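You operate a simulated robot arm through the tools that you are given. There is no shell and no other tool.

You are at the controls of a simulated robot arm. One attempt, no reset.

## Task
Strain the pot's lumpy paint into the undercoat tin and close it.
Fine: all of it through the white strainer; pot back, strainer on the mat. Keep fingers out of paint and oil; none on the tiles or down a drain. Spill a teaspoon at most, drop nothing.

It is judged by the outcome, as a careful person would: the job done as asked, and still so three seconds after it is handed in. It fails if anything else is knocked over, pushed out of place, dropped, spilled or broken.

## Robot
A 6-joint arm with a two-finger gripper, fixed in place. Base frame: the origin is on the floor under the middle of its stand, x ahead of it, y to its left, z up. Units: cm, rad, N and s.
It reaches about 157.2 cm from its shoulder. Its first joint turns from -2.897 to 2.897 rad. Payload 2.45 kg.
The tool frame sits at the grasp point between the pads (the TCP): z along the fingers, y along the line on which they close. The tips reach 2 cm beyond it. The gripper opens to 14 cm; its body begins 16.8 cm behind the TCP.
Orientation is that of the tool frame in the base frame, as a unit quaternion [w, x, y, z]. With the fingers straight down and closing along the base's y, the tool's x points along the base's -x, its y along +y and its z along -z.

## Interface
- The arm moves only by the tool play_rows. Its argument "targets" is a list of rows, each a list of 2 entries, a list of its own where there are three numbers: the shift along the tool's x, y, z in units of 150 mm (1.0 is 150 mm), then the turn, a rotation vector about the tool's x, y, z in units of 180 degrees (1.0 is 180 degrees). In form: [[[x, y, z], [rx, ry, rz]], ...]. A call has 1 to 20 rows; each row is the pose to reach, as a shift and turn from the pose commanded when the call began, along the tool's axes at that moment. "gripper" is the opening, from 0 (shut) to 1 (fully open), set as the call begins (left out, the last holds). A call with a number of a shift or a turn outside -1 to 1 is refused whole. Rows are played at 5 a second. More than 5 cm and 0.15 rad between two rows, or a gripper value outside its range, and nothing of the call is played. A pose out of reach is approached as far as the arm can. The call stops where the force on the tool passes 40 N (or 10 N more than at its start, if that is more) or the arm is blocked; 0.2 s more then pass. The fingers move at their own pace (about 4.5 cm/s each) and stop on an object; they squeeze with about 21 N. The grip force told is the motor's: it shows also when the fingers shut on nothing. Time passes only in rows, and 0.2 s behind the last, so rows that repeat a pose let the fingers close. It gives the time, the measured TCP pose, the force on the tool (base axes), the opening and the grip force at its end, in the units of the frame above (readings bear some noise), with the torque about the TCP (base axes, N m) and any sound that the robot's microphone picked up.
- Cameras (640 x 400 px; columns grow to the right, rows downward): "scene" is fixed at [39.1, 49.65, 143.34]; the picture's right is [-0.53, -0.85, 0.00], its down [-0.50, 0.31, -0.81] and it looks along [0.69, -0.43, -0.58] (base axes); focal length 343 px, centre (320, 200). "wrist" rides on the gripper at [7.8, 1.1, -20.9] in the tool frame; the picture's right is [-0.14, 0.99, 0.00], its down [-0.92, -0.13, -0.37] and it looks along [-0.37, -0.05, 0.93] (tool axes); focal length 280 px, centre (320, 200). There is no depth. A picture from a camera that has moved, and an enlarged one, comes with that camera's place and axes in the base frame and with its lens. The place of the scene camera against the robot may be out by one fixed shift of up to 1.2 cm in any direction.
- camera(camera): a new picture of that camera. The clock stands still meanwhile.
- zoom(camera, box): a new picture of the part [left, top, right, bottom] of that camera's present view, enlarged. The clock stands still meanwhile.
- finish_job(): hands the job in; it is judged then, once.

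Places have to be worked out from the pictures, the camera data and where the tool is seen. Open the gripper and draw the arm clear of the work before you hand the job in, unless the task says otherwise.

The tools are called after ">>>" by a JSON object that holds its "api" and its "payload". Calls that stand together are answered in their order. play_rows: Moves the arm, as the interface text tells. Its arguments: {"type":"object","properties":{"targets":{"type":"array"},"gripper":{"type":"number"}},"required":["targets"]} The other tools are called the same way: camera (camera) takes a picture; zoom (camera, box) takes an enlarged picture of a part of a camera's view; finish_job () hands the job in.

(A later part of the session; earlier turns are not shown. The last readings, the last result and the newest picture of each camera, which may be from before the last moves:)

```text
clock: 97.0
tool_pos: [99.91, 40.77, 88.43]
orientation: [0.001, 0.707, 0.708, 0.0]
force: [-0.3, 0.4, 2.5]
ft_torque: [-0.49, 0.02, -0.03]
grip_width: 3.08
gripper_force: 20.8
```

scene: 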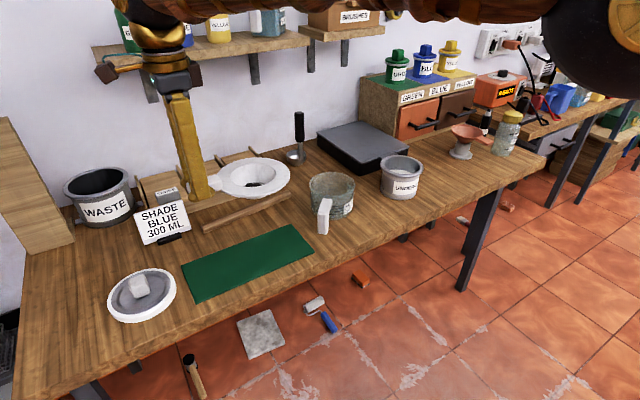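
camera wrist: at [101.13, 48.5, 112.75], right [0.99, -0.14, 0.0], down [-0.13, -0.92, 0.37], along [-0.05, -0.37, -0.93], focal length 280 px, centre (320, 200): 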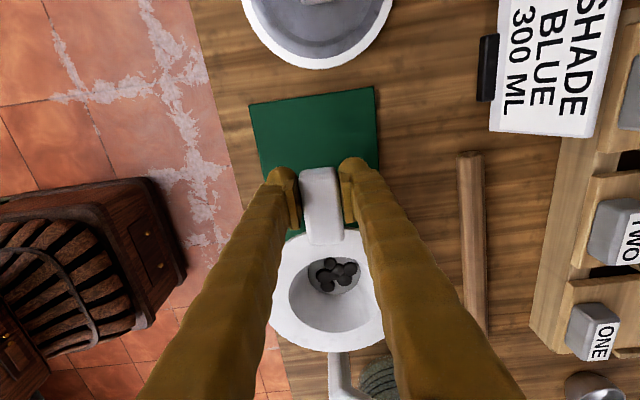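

First contact is at z about 88.4. I'll lower another 3 mm so the bowl sits flat on the mat.

>>> {"api": "play_rows", "payload": {"targets": [[[0, 0, 0.01], [0, 0, 0]], [[0, 0, 0.02], [0, 0, 0]], [[0, 0, 0.02], [0, 0, 0]]]}}

>>> {"api": "zoom", "payload": {"camera": "scene", "box": [190, 180, 310, 290]}}

>>> {"api": "camera", "payload": {"camera": "wrist"}}

```text
clock: 97.8
tool_pos: [99.96, 40.65, 88.24]
orientation: [0.0, 0.707, 0.707, 0.001]
force: [-0.2, 10.2, 10.8]
ft_torque: [-0.31, -0.03, 0.01]
grip_width: 3.09
gripper_force: 21.2
```

```text
3.64 times, centred on (250, 235) of scene
camera zoom: at [39.1, 49.65, 143.34], right [-0.53, -0.85, 0.0], down [-0.5, 0.31, -0.81], along [0.69, -0.43, -0.58], focal length 1247 px, centre (574, 73)
```

zoom: 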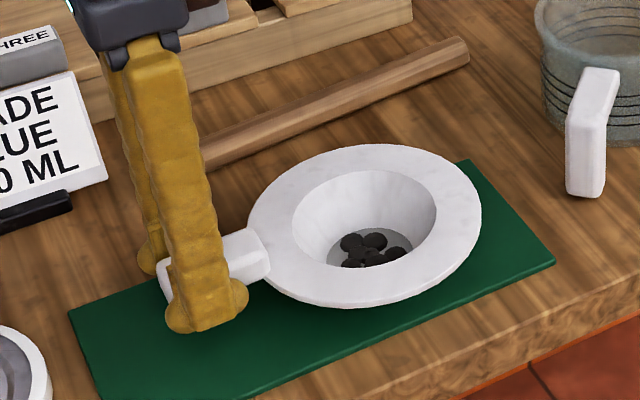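

```text
taken
camera wrist: at [101.1, 48.56, 109.07], right [0.99, -0.14, 0.0], down [-0.13, -0.92, 0.37], along [-0.05, -0.37, -0.93], focal length 280 px, centre (320, 200)
```

wrist: 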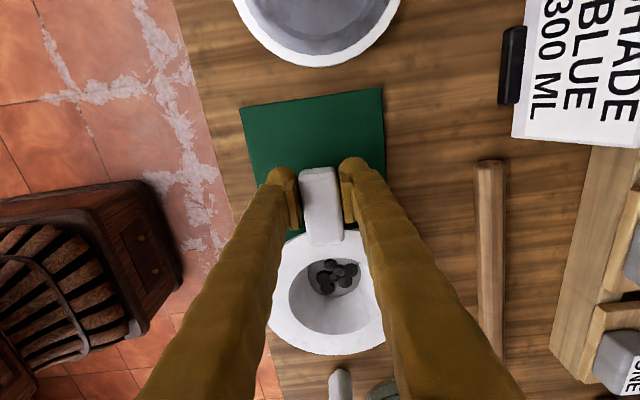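

It's seated. I'll unload 1.5 mm and open the fingers.

>>> {"api": "play_rows", "payload": {"targets": [[[0, 0, -0.01], [0, 0, 0]], [[0, 0, -0.01], [0, 0, 0]]]}}

>>> {"api": "play_rows", "payload": {"targets": [[[0, 0, 0], [0, 0, 0]], [[0, 0, 0], [0, 0, 0]], [[0, 0, 0], [0, 0, 0]], [[0, 0, 0], [0, 0, 0]]], "gripper": 0.42}}

>>> {"api": "zoom", "payload": {"camera": "scene", "box": [190, 180, 310, 290]}}

```text
clock: 98.4
tool_pos: [99.96, 40.74, 88.22]
orientation: [0.0, 0.707, 0.707, -0.001]
force: [-1.3, -0.3, -0.9]
ft_torque: [0.11, -0.01, 0.0]
grip_width: 3.09
gripper_force: 21.7
```

```text
clock: 99.4
tool_pos: [100.06, 40.58, 88.34]
orientation: [0.0, 0.707, 0.707, 0.001]
force: [-0.5, -0.4, -0.8]
ft_torque: [0.01, 0.01, -0.02]
grip_width: 5.89
gripper_force: 0.1
```

```text
3.64 times, centred on (250, 235) of scene
camera zoom: at [39.1, 49.65, 143.34], right [-0.53, -0.85, 0.0], down [-0.5, 0.31, -0.81], along [0.69, -0.43, -0.58], focal length 1247 px, centre (574, 73)
```

zoom: 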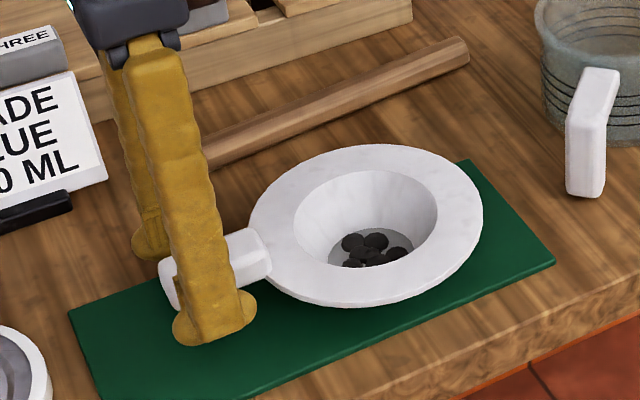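

The strainer stands flat on the mat. I'll rise straight up and turn toward the lid.

>>> {"api": "play_rows", "payload": {"targets": [[[0, 0, -0.1], [0, 0, 0]], [[0, 0, -0.3], [0, 0, 0]], [[0, 0, -0.6], [0, 0, 0]], [[0, 0, -0.9], [0, 0, 0]], [[0, 0, -1.0], [0, 0, 0]]]}}

>>> {"api": "play_rows", "payload": {"targets": [[[0.03, -0.05, -0.03], [0, 0, -0.0417]], [[0.06, -0.1, -0.06], [0, 0, -0.0833]], [[0.09, -0.15, -0.09], [0, 0, -0.125]], [[0.12, -0.2, -0.12], [0, 0, -0.1667]], [[0.15, -0.25, -0.15], [0, 0, -0.2083]], [[0.18, -0.3, -0.18], [0, 0, -0.25]], [[0.21, -0.35, -0.21], [0, 0, -0.2917]], [[0.24, -0.4, -0.24], [0, 0, -0.3333]], [[0.27, -0.45, -0.27], [0, 0, -0.375]], [[0.3, -0.5, -0.3], [0, 0, -0.4167]], [[0.33, -0.55, -0.32], [0, 0, -0.4583]], [[0.36, -0.6, -0.33], [0, 0, -0.5]]]}}

>>> {"api": "camera", "payload": {"camera": "wrist"}}

>>> {"api": "camera", "payload": {"camera": "scene"}}

```text
clock: 100.6
tool_pos: [99.97, 40.68, 103.33]
orientation: [0.0, 0.707, 0.707, -0.001]
force: [0.9, 0.1, -0.1]
ft_torque: [0.01, 0.02, 0.03]
grip_width: 5.87
gripper_force: 0.1
```

```text
clock: 103.2
tool_pos: [90.91, 46.08, 108.06]
orientation: [0.0, 0.0, 1.0, 0.0]
force: [0.0, 0.7, 0.0]
ft_torque: [0.01, 0.0, 0.01]
grip_width: 5.88
gripper_force: 0.0
```

```text
taken
camera wrist: at [83.2, 47.21, 129.07], right [0.14, 0.99, 0.0], down [0.92, -0.13, 0.37], along [0.36, -0.05, -0.93], focal length 280 px, centre (320, 200)
```

wrist: 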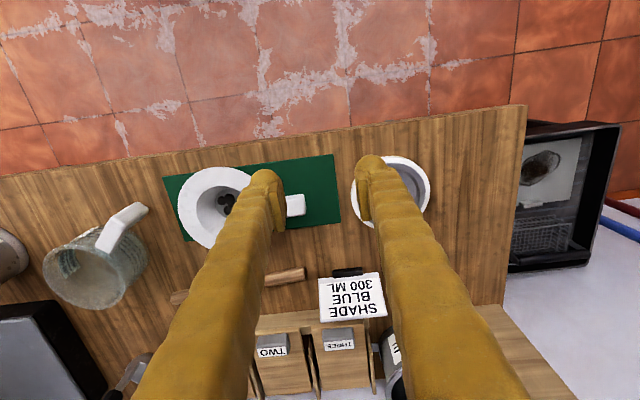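

```text
taken
```

scene: 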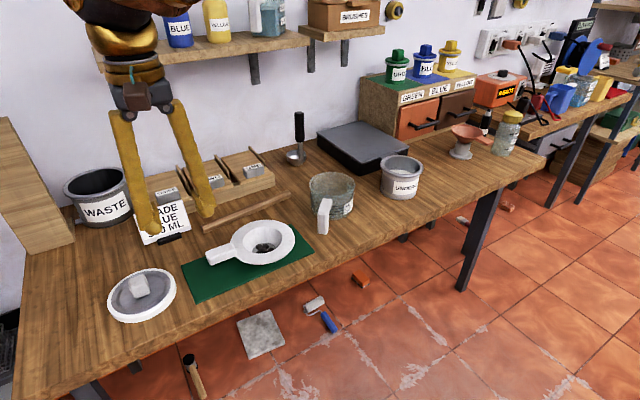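

The mat side is done: the strainer rests on the mat. I'll move left to view the lid and its knob directly.

>>> {"api": "play_rows", "payload": {"targets": [[[-0.02, 0.22, 0.03], [0, 0, 0]], [[-0.05, 0.44, 0.08], [0, 0, 0]], [[-0.073, 0.66, 0.137], [0, 0, 0]], [[-0.073, 0.66, 0.137], [0, 0, 0]]]}}

>>> {"api": "camera", "payload": {"camera": "wrist"}}

>>> {"api": "zoom", "payload": {"camera": "wrist", "box": [250, 120, 400, 250]}}

```text
clock: 104.2
tool_pos: [92.1, 56.02, 106.15]
orientation: [0.0, 0.0, 1.0, -0.001]
force: [0.6, -0.2, 0.0]
ft_torque: [0.01, 0.01, 0.0]
grip_width: 5.86
gripper_force: 0.1
```

```text
taken
camera wrist: at [84.33, 57.15, 127.02], right [0.14, 0.99, 0.0], down [0.92, -0.13, 0.37], along [0.37, -0.05, -0.93], focal length 280 px, centre (320, 200)
```

wrist: 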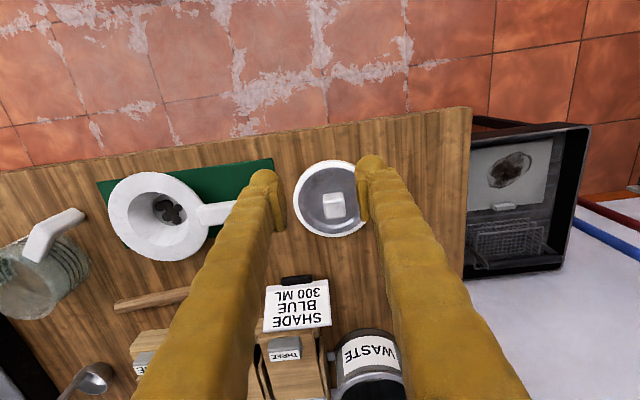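

```text
3.08 times, centred on (325, 185) of wrist
camera zoom: at [84.33, 57.15, 127.02], right [0.14, 0.99, 0.0], down [0.92, -0.13, 0.37], along [0.37, -0.05, -0.93], focal length 863 px, centre (305, 246)
```

zoom: 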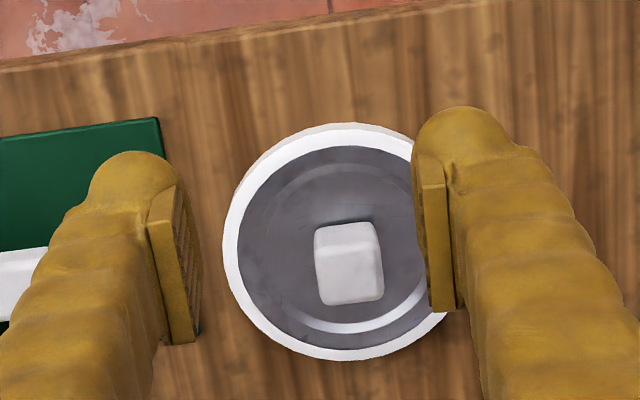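

The lid is about 13 cm across, centred near (101.8, 56.8). Its knob is aligned with the base axes and about 3.2 cm wide. I'll move above the knob.

>>> {"api": "play_rows", "payload": {"targets": [[[-0.16, 0.02, 0.1], [0, 0, 0]], [[-0.33, 0.04, 0.25], [0, 0, 0]], [[-0.5, 0.06, 0.4], [0, 0, 0]], [[-0.657, 0.063, 0.57], [0, 0, 0]], [[-0.657, 0.063, 0.73], [0, 0, 0]], [[-0.657, 0.063, 0.73], [0, 0, 0]]]}}

>>> {"api": "camera", "payload": {"camera": "wrist"}}

>>> {"api": "zoom", "payload": {"camera": "wrist", "box": [250, 100, 400, 260]}}

>>> {"api": "zoom", "payload": {"camera": "scene", "box": [80, 220, 210, 340]}}

```text
clock: 105.6
tool_pos: [101.83, 57.09, 95.11]
orientation: [0.0, 0.0, 1.0, 0.0]
force: [0.0, 0.6, -0.4]
ft_torque: [0.02, -0.02, 0.02]
grip_width: 5.85
gripper_force: 0.0
```

```text
taken
camera wrist: at [94.13, 58.07, 116.04], right [0.14, 0.99, 0.0], down [0.92, -0.13, 0.37], along [0.37, -0.05, -0.93], focal length 280 px, centre (320, 200)
```

wrist: 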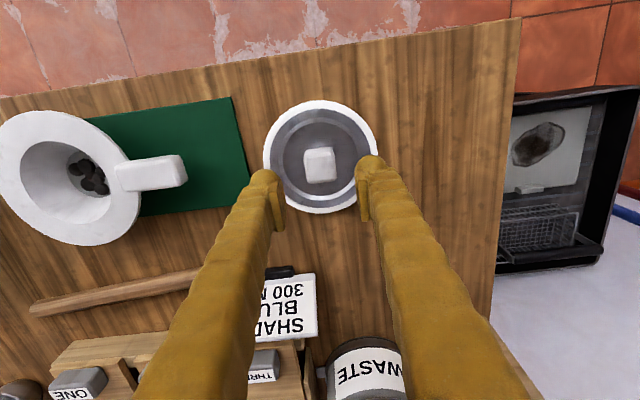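

```text
2.50 times, centred on (325, 180) of wrist
camera zoom: at [94.13, 58.07, 116.04], right [0.14, 0.99, 0.0], down [0.92, -0.13, 0.37], along [0.37, -0.05, -0.93], focal length 701 px, centre (308, 250)
```

zoom: 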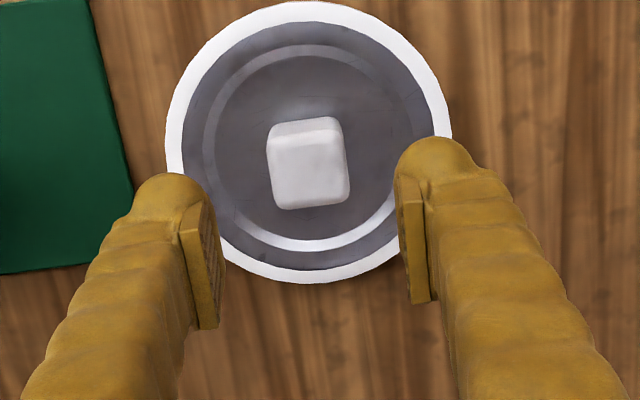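

```text
3.33 times, centred on (145, 280) of scene
camera zoom: at [39.1, 49.65, 143.34], right [-0.53, -0.85, 0.0], down [-0.5, 0.31, -0.81], along [0.69, -0.43, -0.58], focal length 1143 px, centre (903, -67)
```

zoom: 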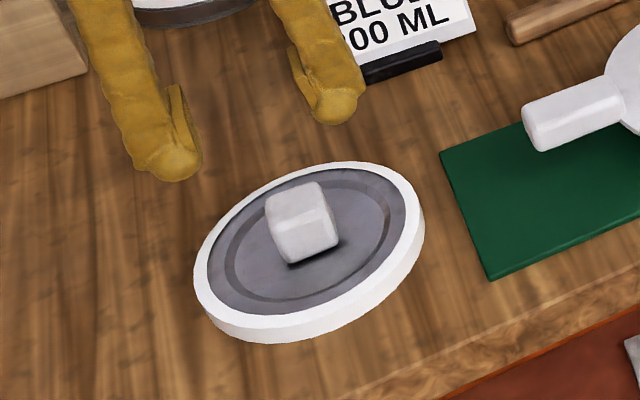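

The knob is under the TCP within about 2 mm, and it is centred on the lid. I'll lower around it in two stages.

>>> {"api": "play_rows", "payload": {"targets": [[[-0.008, 0.003, 0.15], [0, 0, 0]], [[-0.013, 0.005, 0.3], [0, 0, 0]], [[-0.013, 0.005, 0.43], [0, 0, 0]], [[-0.013, 0.005, 0.507], [0, 0, 0]], [[-0.013, 0.005, 0.507], [0, 0, 0]]]}}

>>> {"api": "zoom", "payload": {"camera": "wrist", "box": [250, 120, 400, 280]}}

>>> {"api": "zoom", "payload": {"camera": "scene", "box": [80, 230, 210, 340]}}

```text
clock: 106.8
tool_pos: [102.15, 56.99, 87.53]
orientation: [-0.001, -0.001, 1.0, 0.0]
force: [1.1, 0.5, -0.9]
ft_torque: [-0.02, 0.02, 0.0]
grip_width: 5.87
gripper_force: 0.0
```

```text
2.50 times, centred on (325, 200) of wrist
camera zoom: at [94.33, 58.16, 108.47], right [0.14, 0.99, 0.0], down [0.92, -0.13, 0.37], along [0.37, -0.05, -0.93], focal length 701 px, centre (308, 200)
```

zoom: 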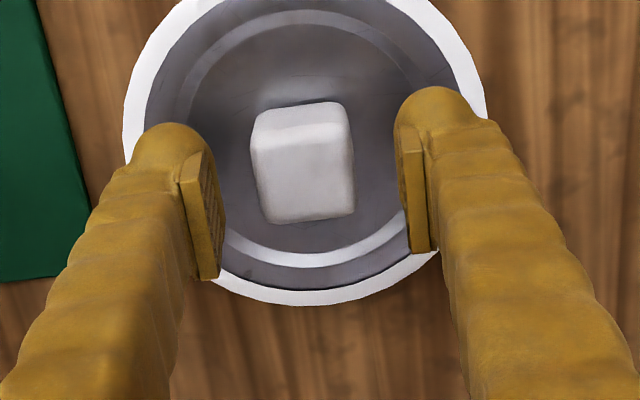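

```text
3.64 times, centred on (145, 285) of scene
camera zoom: at [39.1, 49.65, 143.34], right [-0.53, -0.85, 0.0], down [-0.5, 0.31, -0.81], along [0.69, -0.43, -0.58], focal length 1247 px, centre (956, -109)
```

zoom: 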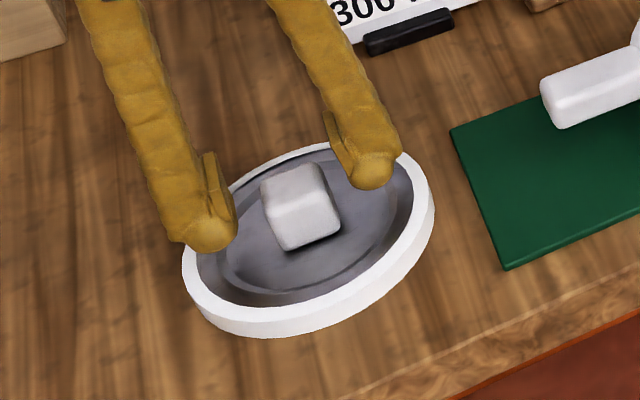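

The fingertips are just above the lid plate. I'll narrow the opening to 4.5 cm and lower about 1.2 cm more, watching the force.

>>> {"api": "play_rows", "payload": {"targets": [[[0, 0, 0], [0, 0, 0]], [[0, 0, 0], [0, 0, 0]], [[0, 0, 0.03], [0, 0, 0]], [[0, 0, 0.06], [0, 0, 0]], [[0, 0, 0.08], [0, 0, 0]], [[0, 0, 0.08], [0, 0, 0]]], "gripper": 0.32}}

>>> {"api": "zoom", "payload": {"camera": "scene", "box": [100, 240, 190, 330]}}

>>> {"api": "zoom", "payload": {"camera": "wrist", "box": [250, 120, 400, 280]}}

```text
clock: 108.2
tool_pos: [102.23, 56.99, 86.45]
orientation: [0.0, 0.0, 1.0, 0.0]
force: [0.3, -0.6, 0.7]
ft_torque: [0.0, 0.02, 0.0]
grip_width: 4.49
gripper_force: 0.0
```

```text
4.44 times, centred on (145, 285) of scene
camera zoom: at [39.1, 49.65, 143.34], right [-0.53, -0.85, 0.0], down [-0.5, 0.31, -0.81], along [0.69, -0.43, -0.58], focal length 1524 px, centre (1098, -178)
```

zoom: 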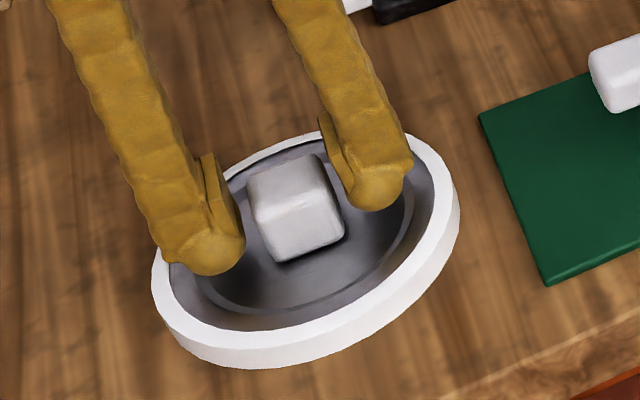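

```text
2.50 times, centred on (325, 200) of wrist
camera zoom: at [94.34, 58.13, 107.29], right [0.14, 0.99, 0.0], down [0.92, -0.13, 0.37], along [0.37, -0.05, -0.93], focal length 701 px, centre (308, 200)
```

zoom: 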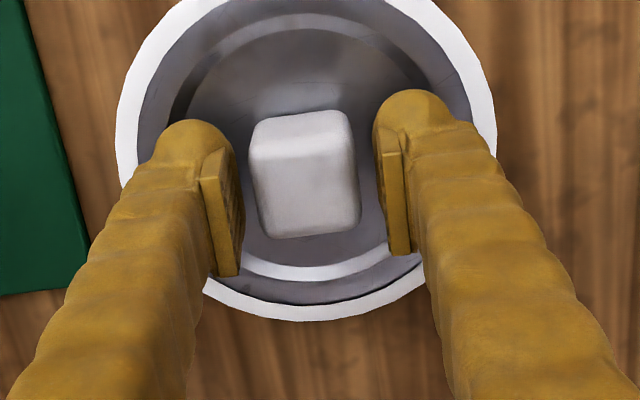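

The knob is centred between the pads. I'll lower in 3 mm steps to get a deeper hold, stopping if the tips touch the lid plate.

>>> {"api": "play_rows", "payload": {"targets": [[[0, 0, 0.02], [0, 0, 0]], [[0, 0, 0.04], [0, 0, 0]], [[0, 0, 0.04], [0, 0, 0]]]}}

>>> {"api": "zoom", "payload": {"camera": "scene", "box": [115, 255, 175, 310]}}

```text
clock: 109.0
tool_pos: [102.08, 57.03, 85.85]
orientation: [0.0, 0.0, 1.0, 0.0]
force: [0.7, -1.0, 0.2]
ft_torque: [0.02, -0.02, 0.01]
grip_width: 4.46
gripper_force: 0.0
```

```text
7.27 times, centred on (145, 282) of scene
camera zoom: at [39.1, 49.65, 143.34], right [-0.53, -0.85, 0.0], down [-0.5, 0.31, -0.81], along [0.69, -0.43, -0.58], focal length 2493 px, centre (1593, -400)
```

zoom: 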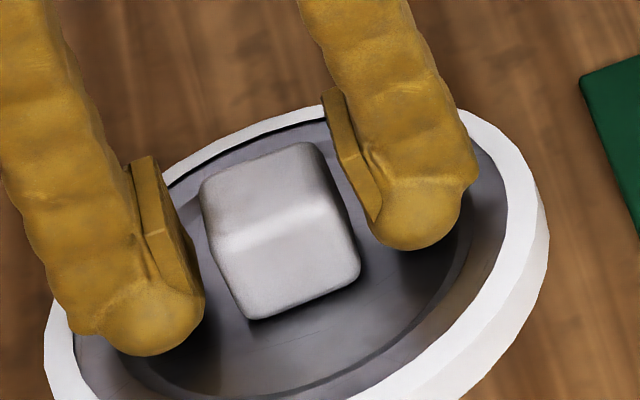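

The tips are very close to the plate with no contact force. Closing on the knob now.

>>> {"api": "play_rows", "payload": {"targets": [[[0, 0, 0], [0, 0, 0]], [[0, 0, 0], [0, 0, 0]], [[0, 0, 0], [0, 0, 0]], [[0, 0, 0], [0, 0, 0]]], "gripper": 0}}

>>> {"api": "play_rows", "payload": {"targets": [[[0, 0, -0.03], [0, 0, 0]], [[0, 0, -0.07], [0, 0, 0]], [[0, 0, -0.12], [0, 0, 0]], [[0, 0, -0.12], [0, 0, 0]]]}}

>>> {"api": "zoom", "payload": {"camera": "scene", "box": [90, 220, 200, 330]}}

>>> {"api": "zoom", "payload": {"camera": "wrist", "box": [230, 100, 410, 290]}}

```text
clock: 110.0
tool_pos: [102.1, 57.16, 85.8]
orientation: [0.001, 0.0, 1.0, -0.001]
force: [-0.9, -0.5, 0.1]
ft_torque: [0.03, -0.01, 0.01]
grip_width: 3.28
gripper_force: 21.3
```

```text
clock: 111.0
tool_pos: [102.05, 57.09, 87.62]
orientation: [0.0, 0.001, 1.0, 0.0]
force: [0.6, -0.7, -0.4]
ft_torque: [-0.02, 0.01, 0.02]
grip_width: 3.28
gripper_force: 21.7
```

```text
3.64 times, centred on (145, 275) of scene
camera zoom: at [39.1, 49.65, 143.34], right [-0.53, -0.85, 0.0], down [-0.5, 0.31, -0.81], along [0.69, -0.43, -0.58], focal length 1247 px, centre (956, -73)
```

zoom: 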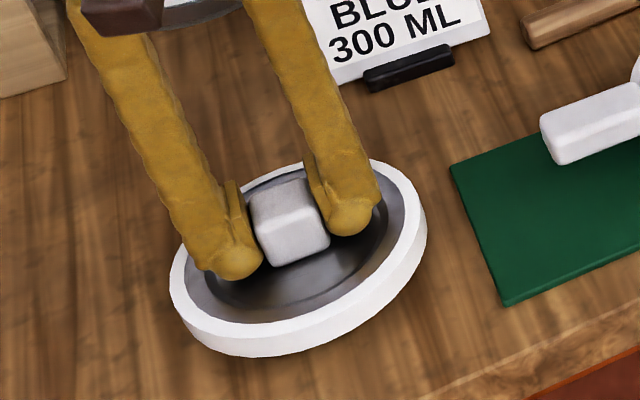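

```text
2.11 times, centred on (320, 195) of wrist
camera zoom: at [94.36, 58.14, 108.49], right [0.14, 0.99, 0.0], down [0.92, -0.13, 0.37], along [0.37, -0.05, -0.93], focal length 590 px, centre (320, 210)
```

zoom: 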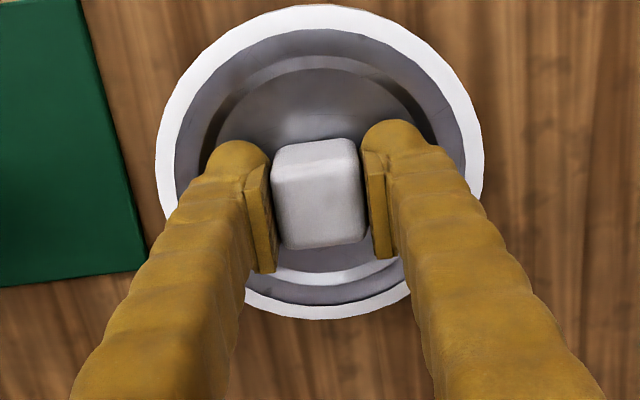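

The lid is lifted by its knob and hangs level. I'll raise it and carry it along the bench toward the tin, high above the strainer and pot.

>>> {"api": "play_rows", "payload": {"targets": [[[0, 0, -0.15], [0, 0, 0]], [[0, 0, -0.35], [0, 0, 0]], [[0, 0, -0.55], [0, 0, 0]], [[0, 0, -0.75], [0, 0, 0]], [[0, 0, -0.93], [0, 0, 0]], [[0, -0.1, -1.0], [0, 0, 0]], [[0, -0.3, -1.0], [0, 0, 0]], [[0, -0.5, -1.0], [0, 0, 0]], [[0, -0.7, -1.0], [0, 0, 0]], [[0, -0.9, -1.0], [0, 0, 0]], [[0, -1.0, -1.0], [0, 0, 0]]]}}

>>> {"api": "play_rows", "payload": {"targets": [[[0, -0.2, 0], [0, 0, 0]], [[0, -0.4, 0], [0, 0, 0]], [[0, -0.6, 0], [0, 0, 0]], [[0, -0.8, 0], [0, 0, 0]], [[0, -1.0, 0], [0, 0, 0]]]}}

>>> {"api": "play_rows", "payload": {"targets": [[[0, -0.2, 0], [0, 0, 0]], [[0, -0.4, 0], [0, 0, 0]], [[0, -0.6, 0], [0, 0, 0]], [[0, -0.8, 0], [0, 0, 0]], [[0, -1.0, 0], [0, 0, 0]]]}}

>>> {"api": "play_rows", "payload": {"targets": [[[-0.02, -0.2, 0], [0, 0, 0]], [[-0.04, -0.4, 0], [0, 0, 0]], [[-0.06, -0.6, 0], [0, 0, 0]], [[-0.08, -0.8, 0], [0, 0, 0]], [[-0.1, -0.95, 0], [0, 0, 0]], [[-0.1, -0.95, 0], [0, 0, 0]]]}}

>>> {"api": "camera", "payload": {"camera": "wrist"}}

>>> {"api": "camera", "payload": {"camera": "scene"}}

```text
clock: 113.4
tool_pos: [102.03, 41.93, 102.65]
orientation: [0.0, 0.0, 1.0, 0.0]
force: [-0.4, 0.2, -0.9]
ft_torque: [-0.01, 0.03, -0.03]
grip_width: 3.28
gripper_force: 20.9
```

```text
clock: 114.6
tool_pos: [102.22, 27.02, 102.82]
orientation: [0.0, 0.0, 1.0, -0.001]
force: [0.3, 0.4, -1.2]
ft_torque: [-0.03, 0.0, 0.01]
grip_width: 3.28
gripper_force: 20.6
```

```text
clock: 115.8
tool_pos: [102.04, 11.86, 102.6]
orientation: [0.0, 0.0, 1.0, 0.0]
force: [-0.1, 0.0, -0.6]
ft_torque: [-0.04, -0.01, 0.01]
grip_width: 3.26
gripper_force: 20.9
```

```text
clock: 117.2
tool_pos: [103.65, -2.11, 102.64]
orientation: [0.001, 0.001, 1.0, -0.001]
force: [-0.5, 0.4, -0.6]
ft_torque: [0.02, -0.03, 0.04]
grip_width: 3.26
gripper_force: 20.6
```

```text
taken
camera wrist: at [95.9, -1.09, 123.5], right [0.14, 0.99, 0.0], down [0.92, -0.13, 0.37], along [0.37, -0.05, -0.93], focal length 280 px, centre (320, 200)
```

wrist: 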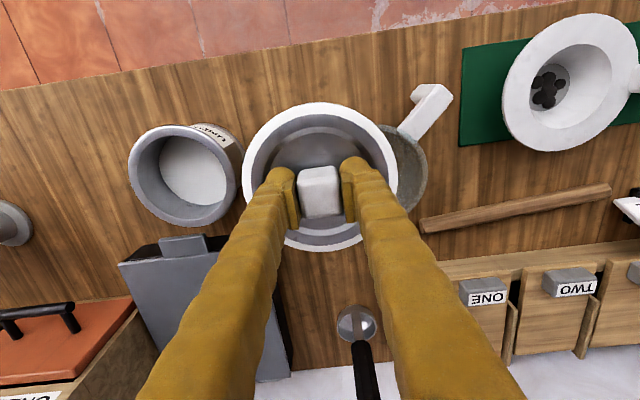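

```text
taken
```

scene: 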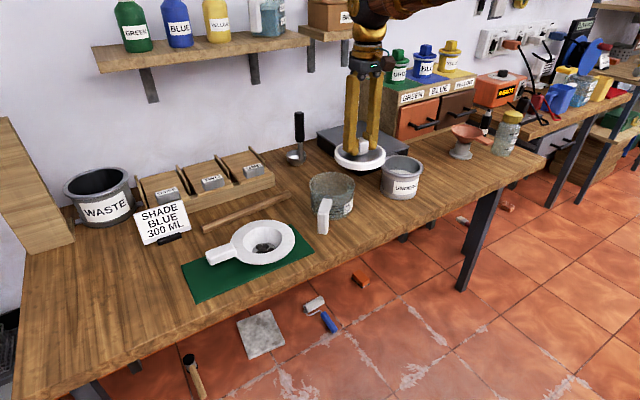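

>>> {"api": "zoom", "payload": {"camera": "wrist", "box": [110, 100, 270, 240]}}

>>> {"api": "zoom", "payload": {"camera": "scene", "box": [320, 120, 440, 210]}}

```text
2.86 times, centred on (190, 170) of wrist
camera zoom: at [95.9, -1.09, 123.5], right [0.14, 0.99, 0.0], down [0.92, -0.13, 0.37], along [0.37, -0.05, -0.93], focal length 801 px, centre (691, 286)
```

zoom: 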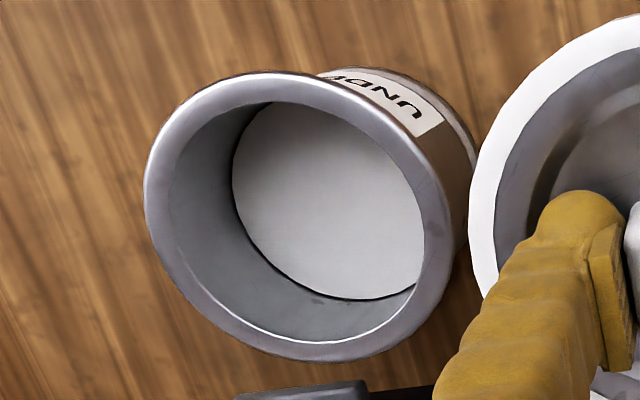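

```text
4.44 times, centred on (380, 165) of scene
camera zoom: at [39.1, 49.65, 143.34], right [-0.53, -0.85, 0.0], down [-0.5, 0.31, -0.81], along [0.69, -0.43, -0.58], focal length 1524 px, centre (53, 356)
```

zoom: 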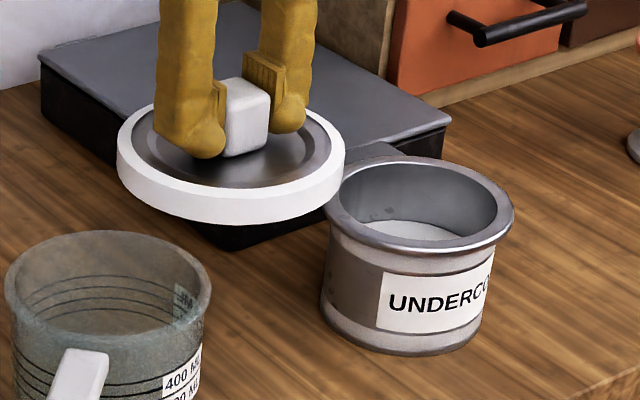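

The tin rim fits a circle near (103.6, -18.7) from this side, and paint is visible inside. I'll pass to the other side for an opposite view, so parallax errors cancel.

>>> {"api": "play_rows", "payload": {"targets": [[[0, -0.2, -0.03], [0, 0, 0]], [[0, -0.4, -0.06], [0, 0, 0]], [[0, -0.6, -0.06], [0, 0, 0]], [[0, -0.8, -0.06], [0, 0, 0]], [[0, -1.0, -0.06], [0, 0, 0]]]}}

>>> {"api": "play_rows", "payload": {"targets": [[[0, -0.2, 0], [0, 0, 0]], [[0, -0.4, 0], [0, 0, 0]], [[0, -0.6, 0], [0, 0, 0]], [[0, -0.8, 0], [0, 0, 0]], [[0, -1.0, 0], [0, 0, 0]]]}}

>>> {"api": "play_rows", "payload": {"targets": [[[0, -0.1, 0.06], [0, 0, 0]], [[0, -0.21, 0.06], [0, 0, 0]], [[0, -0.21, 0.06], [0, 0, 0]]]}}

>>> {"api": "camera", "payload": {"camera": "wrist"}}

>>> {"api": "zoom", "payload": {"camera": "wrist", "box": [370, 80, 560, 220]}}

```text
clock: 118.4
tool_pos: [103.47, -17.19, 103.46]
orientation: [0.001, 0.0, 1.0, -0.001]
force: [0.3, 0.2, -0.7]
ft_torque: [0.0, 0.01, 0.03]
grip_width: 3.29
gripper_force: 21.0
```

```text
clock: 119.6
tool_pos: [103.58, -32.3, 103.71]
orientation: [0.001, 0.0, 1.0, 0.0]
force: [0.6, 0.4, 0.2]
ft_torque: [-0.01, 0.0, -0.02]
grip_width: 3.27
gripper_force: 20.9
```

```text
clock: 120.4
tool_pos: [103.63, -35.35, 102.73]
orientation: [-0.001, 0.0, 1.0, 0.0]
force: [0.4, 0.3, -1.0]
ft_torque: [0.0, 0.03, 0.02]
grip_width: 3.27
gripper_force: 21.2
```

```text
taken
camera wrist: at [95.85, -34.33, 123.55], right [0.14, 0.99, 0.0], down [0.92, -0.13, 0.37], along [0.37, -0.05, -0.93], focal length 280 px, centre (320, 200)
```

wrist: 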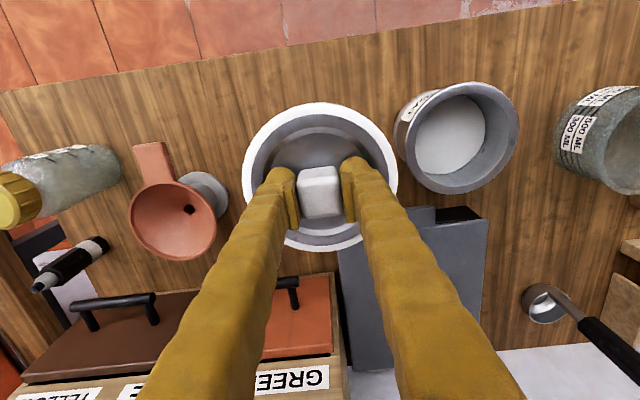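

```text
2.86 times, centred on (465, 150) of wrist
camera zoom: at [95.85, -34.33, 123.55], right [0.14, 0.99, 0.0], down [0.92, -0.13, 0.37], along [0.37, -0.05, -0.93], focal length 801 px, centre (-94, 343)
```

zoom: 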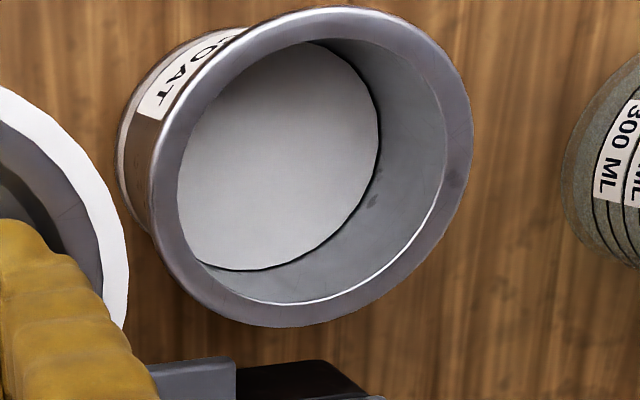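

Combining both sides, the rim centre is (103.8, -18.96) with z about 91.0 and R about 6.4. I'll measure the lid's centre in the gripper the same way.

>>> {"api": "zoom", "payload": {"camera": "wrist", "box": [230, 90, 410, 260]}}

>>> {"api": "zoom", "payload": {"camera": "scene", "box": [360, 90, 480, 200]}}

```text
2.35 times, centred on (320, 175) of wrist
camera zoom: at [95.85, -34.33, 123.55], right [0.14, 0.99, 0.0], down [0.92, -0.13, 0.37], along [0.37, -0.05, -0.93], focal length 660 px, centre (320, 259)
```

zoom: 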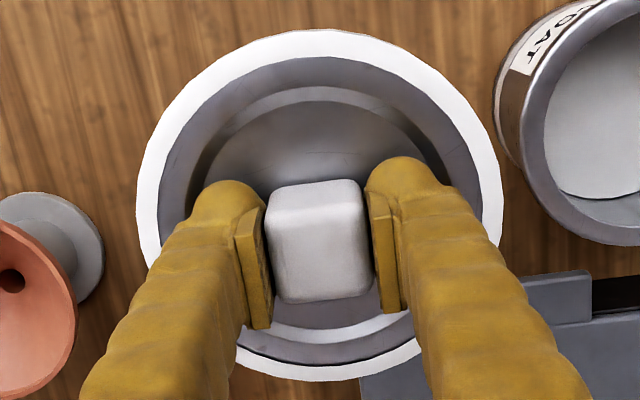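

```text
3.64 times, centred on (420, 145) of scene
camera zoom: at [39.1, 49.65, 143.34], right [-0.53, -0.85, 0.0], down [-0.5, 0.31, -0.81], along [0.69, -0.43, -0.58], focal length 1247 px, centre (-44, 400)
```

zoom: 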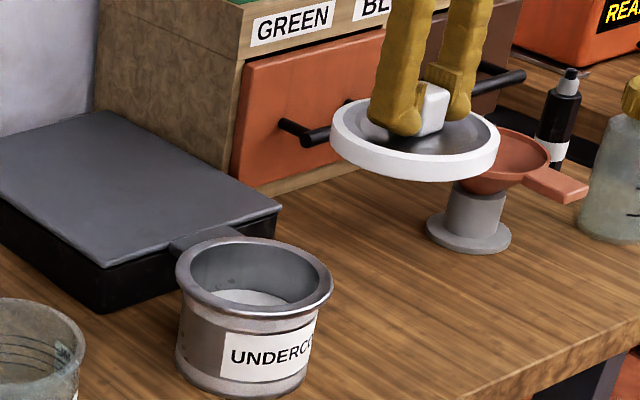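

The lid centre is within about 1 mm of the TCP. I'll move 16.5 cm back over the tin and lower to hover about 2 cm above the rim.

>>> {"api": "play_rows", "payload": {"targets": [[[0, 0.15, -0.03], [0, 0, 0]], [[-0.005, 0.35, -0.05], [0, 0, 0]], [[-0.01, 0.55, -0.05], [0, 0, 0]], [[-0.015, 0.75, -0.05], [0, 0, 0]], [[-0.015, 0.92, -0.05], [0, 0, 0]], [[-0.015, 1.0, -0.05], [0, 0, 0]]]}}

>>> {"api": "play_rows", "payload": {"targets": [[[0, 0.098, 0], [0, 0, 0]], [[0, 0.098, 0.15], [0, 0, 0]], [[0, 0.098, 0.3], [0, 0, 0]], [[0, 0.098, 0.43], [0, 0, 0]], [[0, 0.098, 0.43], [0, 0, 0]]]}}

>>> {"api": "camera", "payload": {"camera": "wrist"}}

>>> {"api": "zoom", "payload": {"camera": "scene", "box": [360, 120, 440, 210]}}

```text
clock: 121.8
tool_pos: [103.9, -20.39, 103.57]
orientation: [0.0, 0.0, 1.0, 0.001]
force: [0.3, -0.3, -0.9]
ft_torque: [0.01, -0.03, 0.02]
grip_width: 3.28
gripper_force: 21.5
```

```text
clock: 123.0
tool_pos: [103.81, -18.99, 96.92]
orientation: [0.0, 0.0, 1.0, 0.0]
force: [0.6, 0.2, -1.0]
ft_torque: [0.01, 0.01, 0.02]
grip_width: 3.28
gripper_force: 20.8
```

```text
taken
camera wrist: at [96.09, -17.85, 117.82], right [0.14, 0.99, 0.0], down [0.92, -0.13, 0.37], along [0.36, -0.05, -0.93], focal length 280 px, centre (320, 200)
```

wrist: 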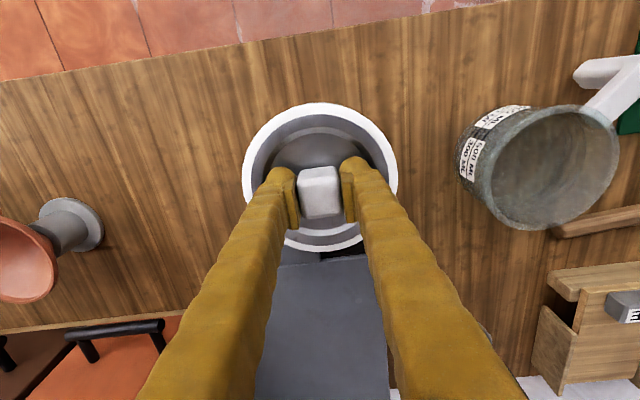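

```text
4.44 times, centred on (400, 165) of scene
camera zoom: at [39.1, 49.65, 143.34], right [-0.53, -0.85, 0.0], down [-0.5, 0.31, -0.81], along [0.69, -0.43, -0.58], focal length 1524 px, centre (-36, 356)
```

zoom: 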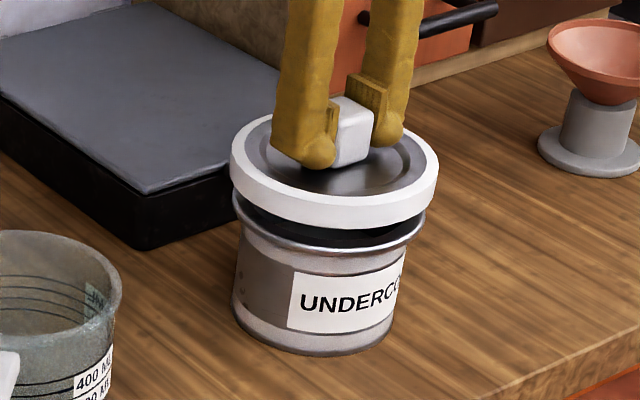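

>>> {"api": "zoom", "payload": {"camera": "scene", "box": [376, 140, 426, 200]}}

```text
6.67 times, centred on (401, 170) of scene
camera zoom: at [39.1, 49.65, 143.34], right [-0.53, -0.85, 0.0], down [-0.5, 0.31, -0.81], along [0.69, -0.43, -0.58], focal length 2286 px, centre (-220, 400)
```

zoom: 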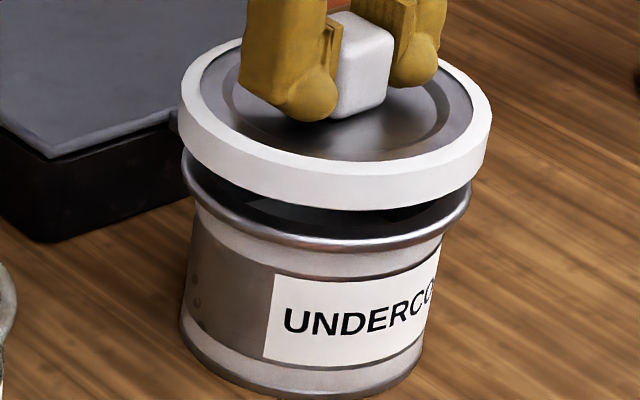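

The scene view shows the lid about 1.7 mm to the image-left of the tin axis. I'll correct that, lower to just above contact, and then go in small steps with force checks.

>>> {"api": "play_rows", "payload": {"targets": [[[0.005, -0.008, 0.03], [0, 0, 0]], [[0.005, -0.008, 0.07], [0, 0, 0]], [[0.005, -0.008, 0.11], [0, 0, 0]], [[0.005, -0.008, 0.11], [0, 0, 0]]]}}

>>> {"api": "zoom", "payload": {"camera": "scene", "box": [376, 140, 426, 200]}}

```text
clock: 124.0
tool_pos: [103.74, -18.99, 95.42]
orientation: [0.0, 0.0, 1.0, 0.001]
force: [0.1, -0.5, 0.4]
ft_torque: [0.0, -0.02, -0.04]
grip_width: 3.28
gripper_force: 20.4
```

```text
6.67 times, centred on (401, 170) of scene
camera zoom: at [39.1, 49.65, 143.34], right [-0.53, -0.85, 0.0], down [-0.5, 0.31, -0.81], along [0.69, -0.43, -0.58], focal length 2286 px, centre (-220, 400)
```

zoom: 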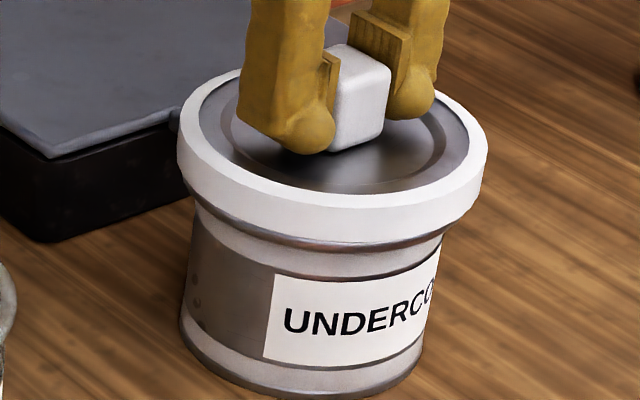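

>>> {"api": "play_rows", "payload": {"targets": [[[0, 0, 0.013], [0, 0, 0]], [[0, 0, 0.027], [0, 0, 0]], [[0, 0, 0.04], [0, 0, 0]], [[0, 0, 0.04], [0, 0, 0]]]}}

```text
clock: 125.0
tool_pos: [103.78, -19.05, 94.67]
orientation: [-0.001, 0.0, 1.0, -0.001]
force: [-0.4, 0.4, -1.4]
ft_torque: [0.03, 0.0, 0.02]
grip_width: 3.28
gripper_force: 21.2
```

>>> {"api": "play_rows", "payload": {"targets": [[[0, 0, 0.013], [0, 0, 0]], [[0, 0, 0.027], [0, 0, 0]], [[0, 0, 0.027], [0, 0, 0]]]}}

>>> {"api": "zoom", "payload": {"camera": "scene", "box": [376, 140, 426, 200]}}

```text
clock: 125.8
tool_pos: [103.75, -19.01, 94.31]
orientation: [0.0, -0.001, 1.0, 0.0]
force: [-3.1, 7.7, 11.2]
ft_torque: [-0.02, 0.03, -0.02]
grip_width: 3.25
gripper_force: 21.1
```

```text
6.67 times, centred on (401, 170) of scene
camera zoom: at [39.1, 49.65, 143.34], right [-0.53, -0.85, 0.0], down [-0.5, 0.31, -0.81], along [0.69, -0.43, -0.58], focal length 2286 px, centre (-220, 400)
```

zoom: 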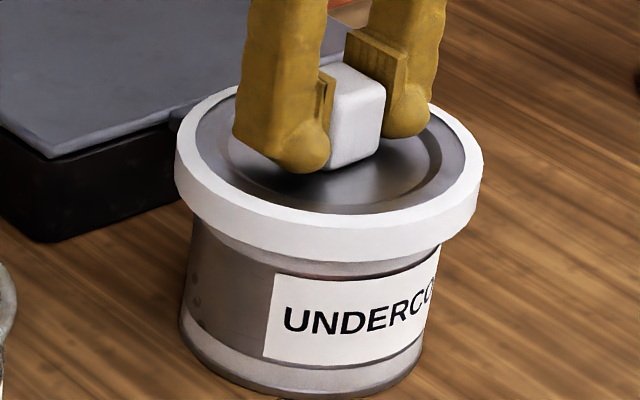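

Contact is at z 94.3 with 11 N and almost no torque, so the lid meets the rim evenly. I'll press 1 mm further to see whether it is fully seated.

>>> {"api": "play_rows", "payload": {"targets": [[[0, 0, 0.007], [0, 0, 0]], [[0, 0, 0.007], [0, 0, 0]]]}}

>>> {"api": "zoom", "payload": {"camera": "scene", "box": [376, 140, 426, 200]}}

>>> {"api": "zoom", "payload": {"camera": "wrist", "box": [230, 90, 410, 260]}}

```text
clock: 126.4
tool_pos: [103.73, -18.87, 94.27]
orientation: [0.0, 0.0, 1.0, 0.0]
force: [0.2, 8.9, 11.6]
ft_torque: [0.08, 0.0, 0.0]
grip_width: 3.24
gripper_force: 21.6
```

```text
6.67 times, centred on (401, 170) of scene
camera zoom: at [39.1, 49.65, 143.34], right [-0.53, -0.85, 0.0], down [-0.5, 0.31, -0.81], along [0.69, -0.43, -0.58], focal length 2286 px, centre (-220, 400)
```

zoom: 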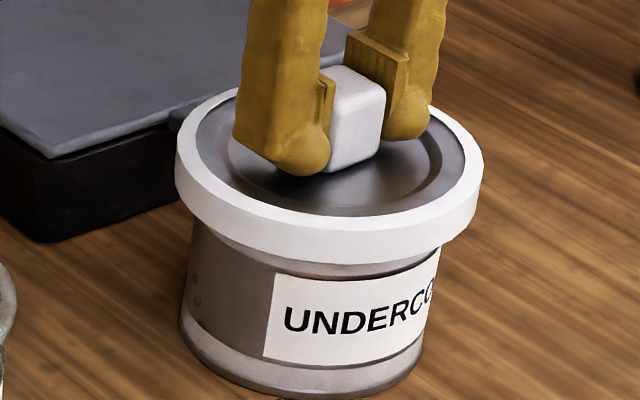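

```text
2.35 times, centred on (320, 175) of wrist
camera zoom: at [96.02, -17.91, 115.11], right [0.14, 0.99, 0.0], down [0.92, -0.13, 0.37], along [0.37, -0.05, -0.93], focal length 660 px, centre (320, 259)
```

zoom: 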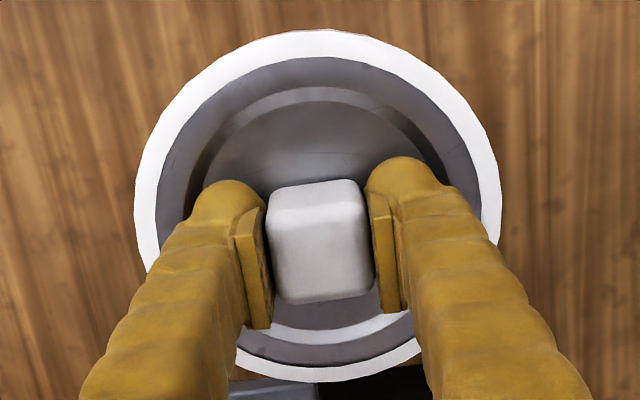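

The tin pushes the lid toward +y with 9 N, so the lid is slightly too far to -y. I'll raise 2 mm, shift +1.5 mm in y and lower again.

>>> {"api": "play_rows", "payload": {"targets": [[[0, 0, -0.02], [0, 0, 0]], [[0, 0.01, -0.02], [0, 0, 0]], [[0, 0.01, -0.007], [0, 0, 0]], [[0, 0.01, 0.0], [0, 0, 0]], [[0, 0.01, 0.0], [0, 0, 0]]]}}

```text
clock: 127.6
tool_pos: [103.86, -18.89, 94.26]
orientation: [0.001, 0.0, 1.0, 0.001]
force: [-2.0, 2.4, 1.0]
ft_torque: [-0.02, 0.11, -0.05]
grip_width: 3.25
gripper_force: 21.1
```

The side force has dropped to about 2 N. I'll continue lowering in 1.5 mm steps.

>>> {"api": "play_rows", "payload": {"targets": [[[0, 0.002, 0.01], [0, 0, 0]], [[0, 0.002, 0.02], [0, 0, 0]], [[0, 0.002, 0.02], [0, 0, 0]]]}}

>>> {"api": "zoom", "payload": {"camera": "scene", "box": [376, 140, 426, 200]}}

```text
clock: 128.4
tool_pos: [103.8, -18.86, 93.96]
orientation: [0.001, 0.0, 1.0, -0.001]
force: [1.0, -4.0, 12.4]
ft_torque: [-0.04, -0.03, 0.02]
grip_width: 3.25
gripper_force: 21.1
heard: snap
```

```text
6.67 times, centred on (401, 170) of scene
camera zoom: at [39.1, 49.65, 143.34], right [-0.53, -0.85, 0.0], down [-0.5, 0.31, -0.81], along [0.69, -0.43, -0.58], focal length 2286 px, centre (-220, 400)
```

zoom: 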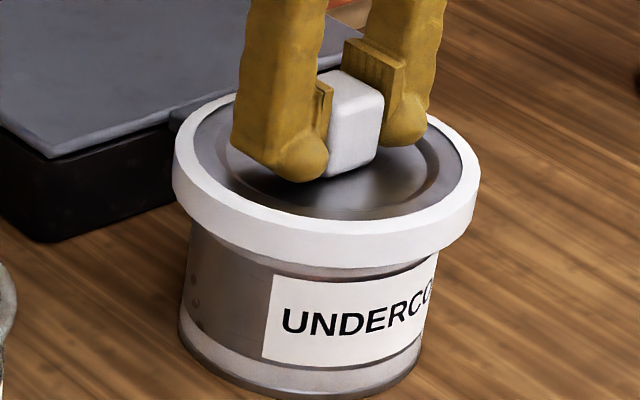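

A snap was heard: the lid has clicked shut on the tin. I'll open the fingers and rise straight up.

>>> {"api": "play_rows", "payload": {"targets": [[[0, 0, -0.01], [0, 0, 0]], [[0, 0, -0.01], [0, 0, 0]]]}}

>>> {"api": "play_rows", "payload": {"targets": [[[0, 0, 0], [0, 0, 0]], [[0, 0, 0], [0, 0, 0]], [[0, 0, 0], [0, 0, 0]], [[0, 0, 0], [0, 0, 0]]], "gripper": 0.36}}

>>> {"api": "play_rows", "payload": {"targets": [[[0, 0, -0.08], [0, 0, 0]], [[0, 0, -0.25], [0, 0, 0]], [[0, 0, -0.5], [0, 0, 0]], [[0, 0, -0.75], [0, 0, 0]], [[0, 0, -1.0], [0, 0, 0]]]}}

>>> {"api": "camera", "payload": {"camera": "wrist"}}

>>> {"api": "zoom", "payload": {"camera": "scene", "box": [340, 120, 460, 210]}}

```text
clock: 129.0
tool_pos: [103.77, -18.92, 93.95]
orientation: [-0.001, 0.0, 1.0, 0.0]
force: [0.6, -1.0, -4.3]
ft_torque: [-0.04, -0.06, -0.01]
grip_width: 3.27
gripper_force: 21.1
heard: snap
```

```text
clock: 130.0
tool_pos: [103.82, -18.91, 94.05]
orientation: [0.0, 0.001, 1.0, 0.0]
force: [-0.2, -0.5, -0.5]
ft_torque: [0.02, -0.02, -0.03]
grip_width: 5.05
gripper_force: 0.1
heard: snap
```

```text
clock: 131.2
tool_pos: [103.84, -18.74, 109.14]
orientation: [-0.001, 0.0, 1.0, -0.001]
force: [-0.6, -0.4, -0.9]
ft_torque: [0.0, 0.05, 0.01]
grip_width: 5.06
gripper_force: 0.1
```

```text
taken
camera wrist: at [96.06, -17.73, 129.98], right [0.14, 0.99, 0.0], down [0.92, -0.13, 0.37], along [0.36, -0.05, -0.93], focal length 280 px, centre (320, 200)
```

wrist: 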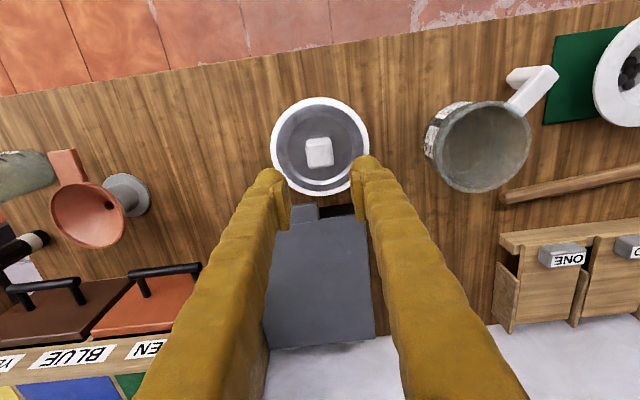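

```text
4.44 times, centred on (400, 165) of scene
camera zoom: at [39.1, 49.65, 143.34], right [-0.53, -0.85, 0.0], down [-0.5, 0.31, -0.81], along [0.69, -0.43, -0.58], focal length 1524 px, centre (-36, 356)
```

zoom: 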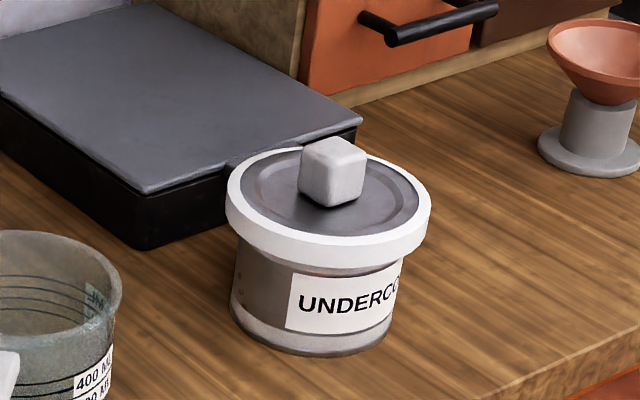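

Three snaps were heard in all: while pressing, while unloading and on release. So I'm not sure it stayed latched. I'll compare the lid's height closely with the pressed state.

>>> {"api": "zoom", "payload": {"camera": "scene", "box": [376, 140, 426, 200]}}

>>> {"api": "zoom", "payload": {"camera": "wrist", "box": [250, 80, 390, 220]}}

```text
6.67 times, centred on (401, 170) of scene
camera zoom: at [39.1, 49.65, 143.34], right [-0.53, -0.85, 0.0], down [-0.5, 0.31, -0.81], along [0.69, -0.43, -0.58], focal length 2286 px, centre (-220, 400)
```

zoom: 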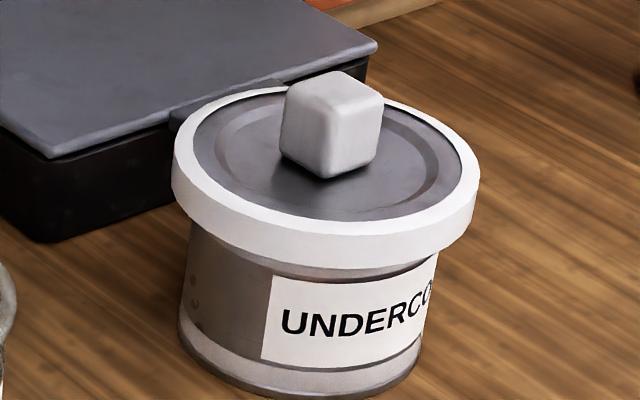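

```text
2.86 times, centred on (320, 150) of wrist
camera zoom: at [96.06, -17.73, 129.98], right [0.14, 0.99, 0.0], down [0.92, -0.13, 0.37], along [0.36, -0.05, -0.93], focal length 801 px, centre (320, 343)
```

zoom: 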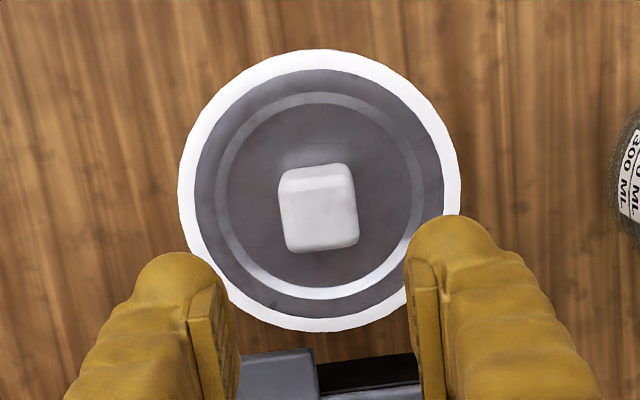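

The lid sits exactly as low as in the pressed state, so it looks shut. To be sure it's latched and that unloading didn't lift it, I'll press the knob gently from above with closed fingers, without gripping.

>>> {"api": "play_rows", "payload": {"targets": [[[0, 0, 0], [0, 0, 0]], [[0, 0, 0], [0, 0, 0]], [[0, 0, 0.2], [0, 0, 0]], [[0, 0, 0.4], [0, 0, 0]], [[0, 0, 0.6], [0, 0, 0]], [[0, 0, 0.72], [0, 0, 0]], [[0, 0, 0.72], [0, 0, 0]]], "gripper": 0}}

>>> {"api": "zoom", "payload": {"camera": "scene", "box": [360, 110, 440, 200]}}

>>> {"api": "zoom", "payload": {"camera": "wrist", "box": [230, 90, 410, 260]}}

```text
clock: 132.8
tool_pos: [103.68, -18.87, 98.23]
orientation: [0.0, 0.0, 1.0, 0.0]
force: [-0.1, 0.3, 0.0]
ft_torque: [-0.01, -0.03, 0.0]
grip_width: 0.0
gripper_force: 20.7
```

```text
4.44 times, centred on (400, 155) of scene
camera zoom: at [39.1, 49.65, 143.34], right [-0.53, -0.85, 0.0], down [-0.5, 0.31, -0.81], along [0.69, -0.43, -0.58], focal length 1524 px, centre (-36, 400)
```

zoom: 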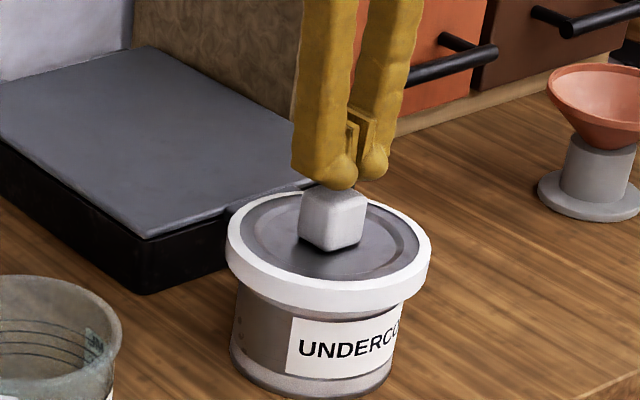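

```text
2.35 times, centred on (320, 175) of wrist
camera zoom: at [96.0, -17.77, 119.13], right [0.14, 0.99, 0.0], down [0.92, -0.13, 0.37], along [0.37, -0.05, -0.93], focal length 660 px, centre (320, 259)
```

zoom: 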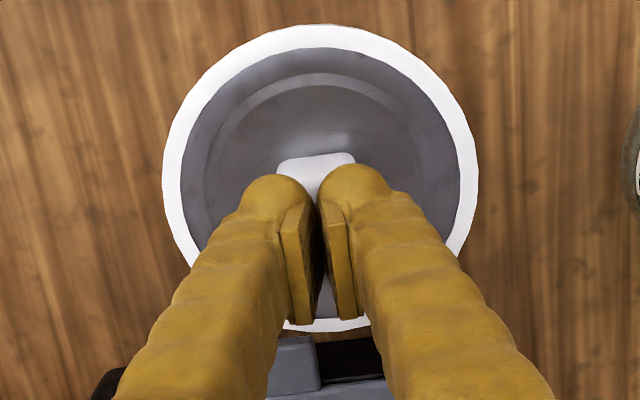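

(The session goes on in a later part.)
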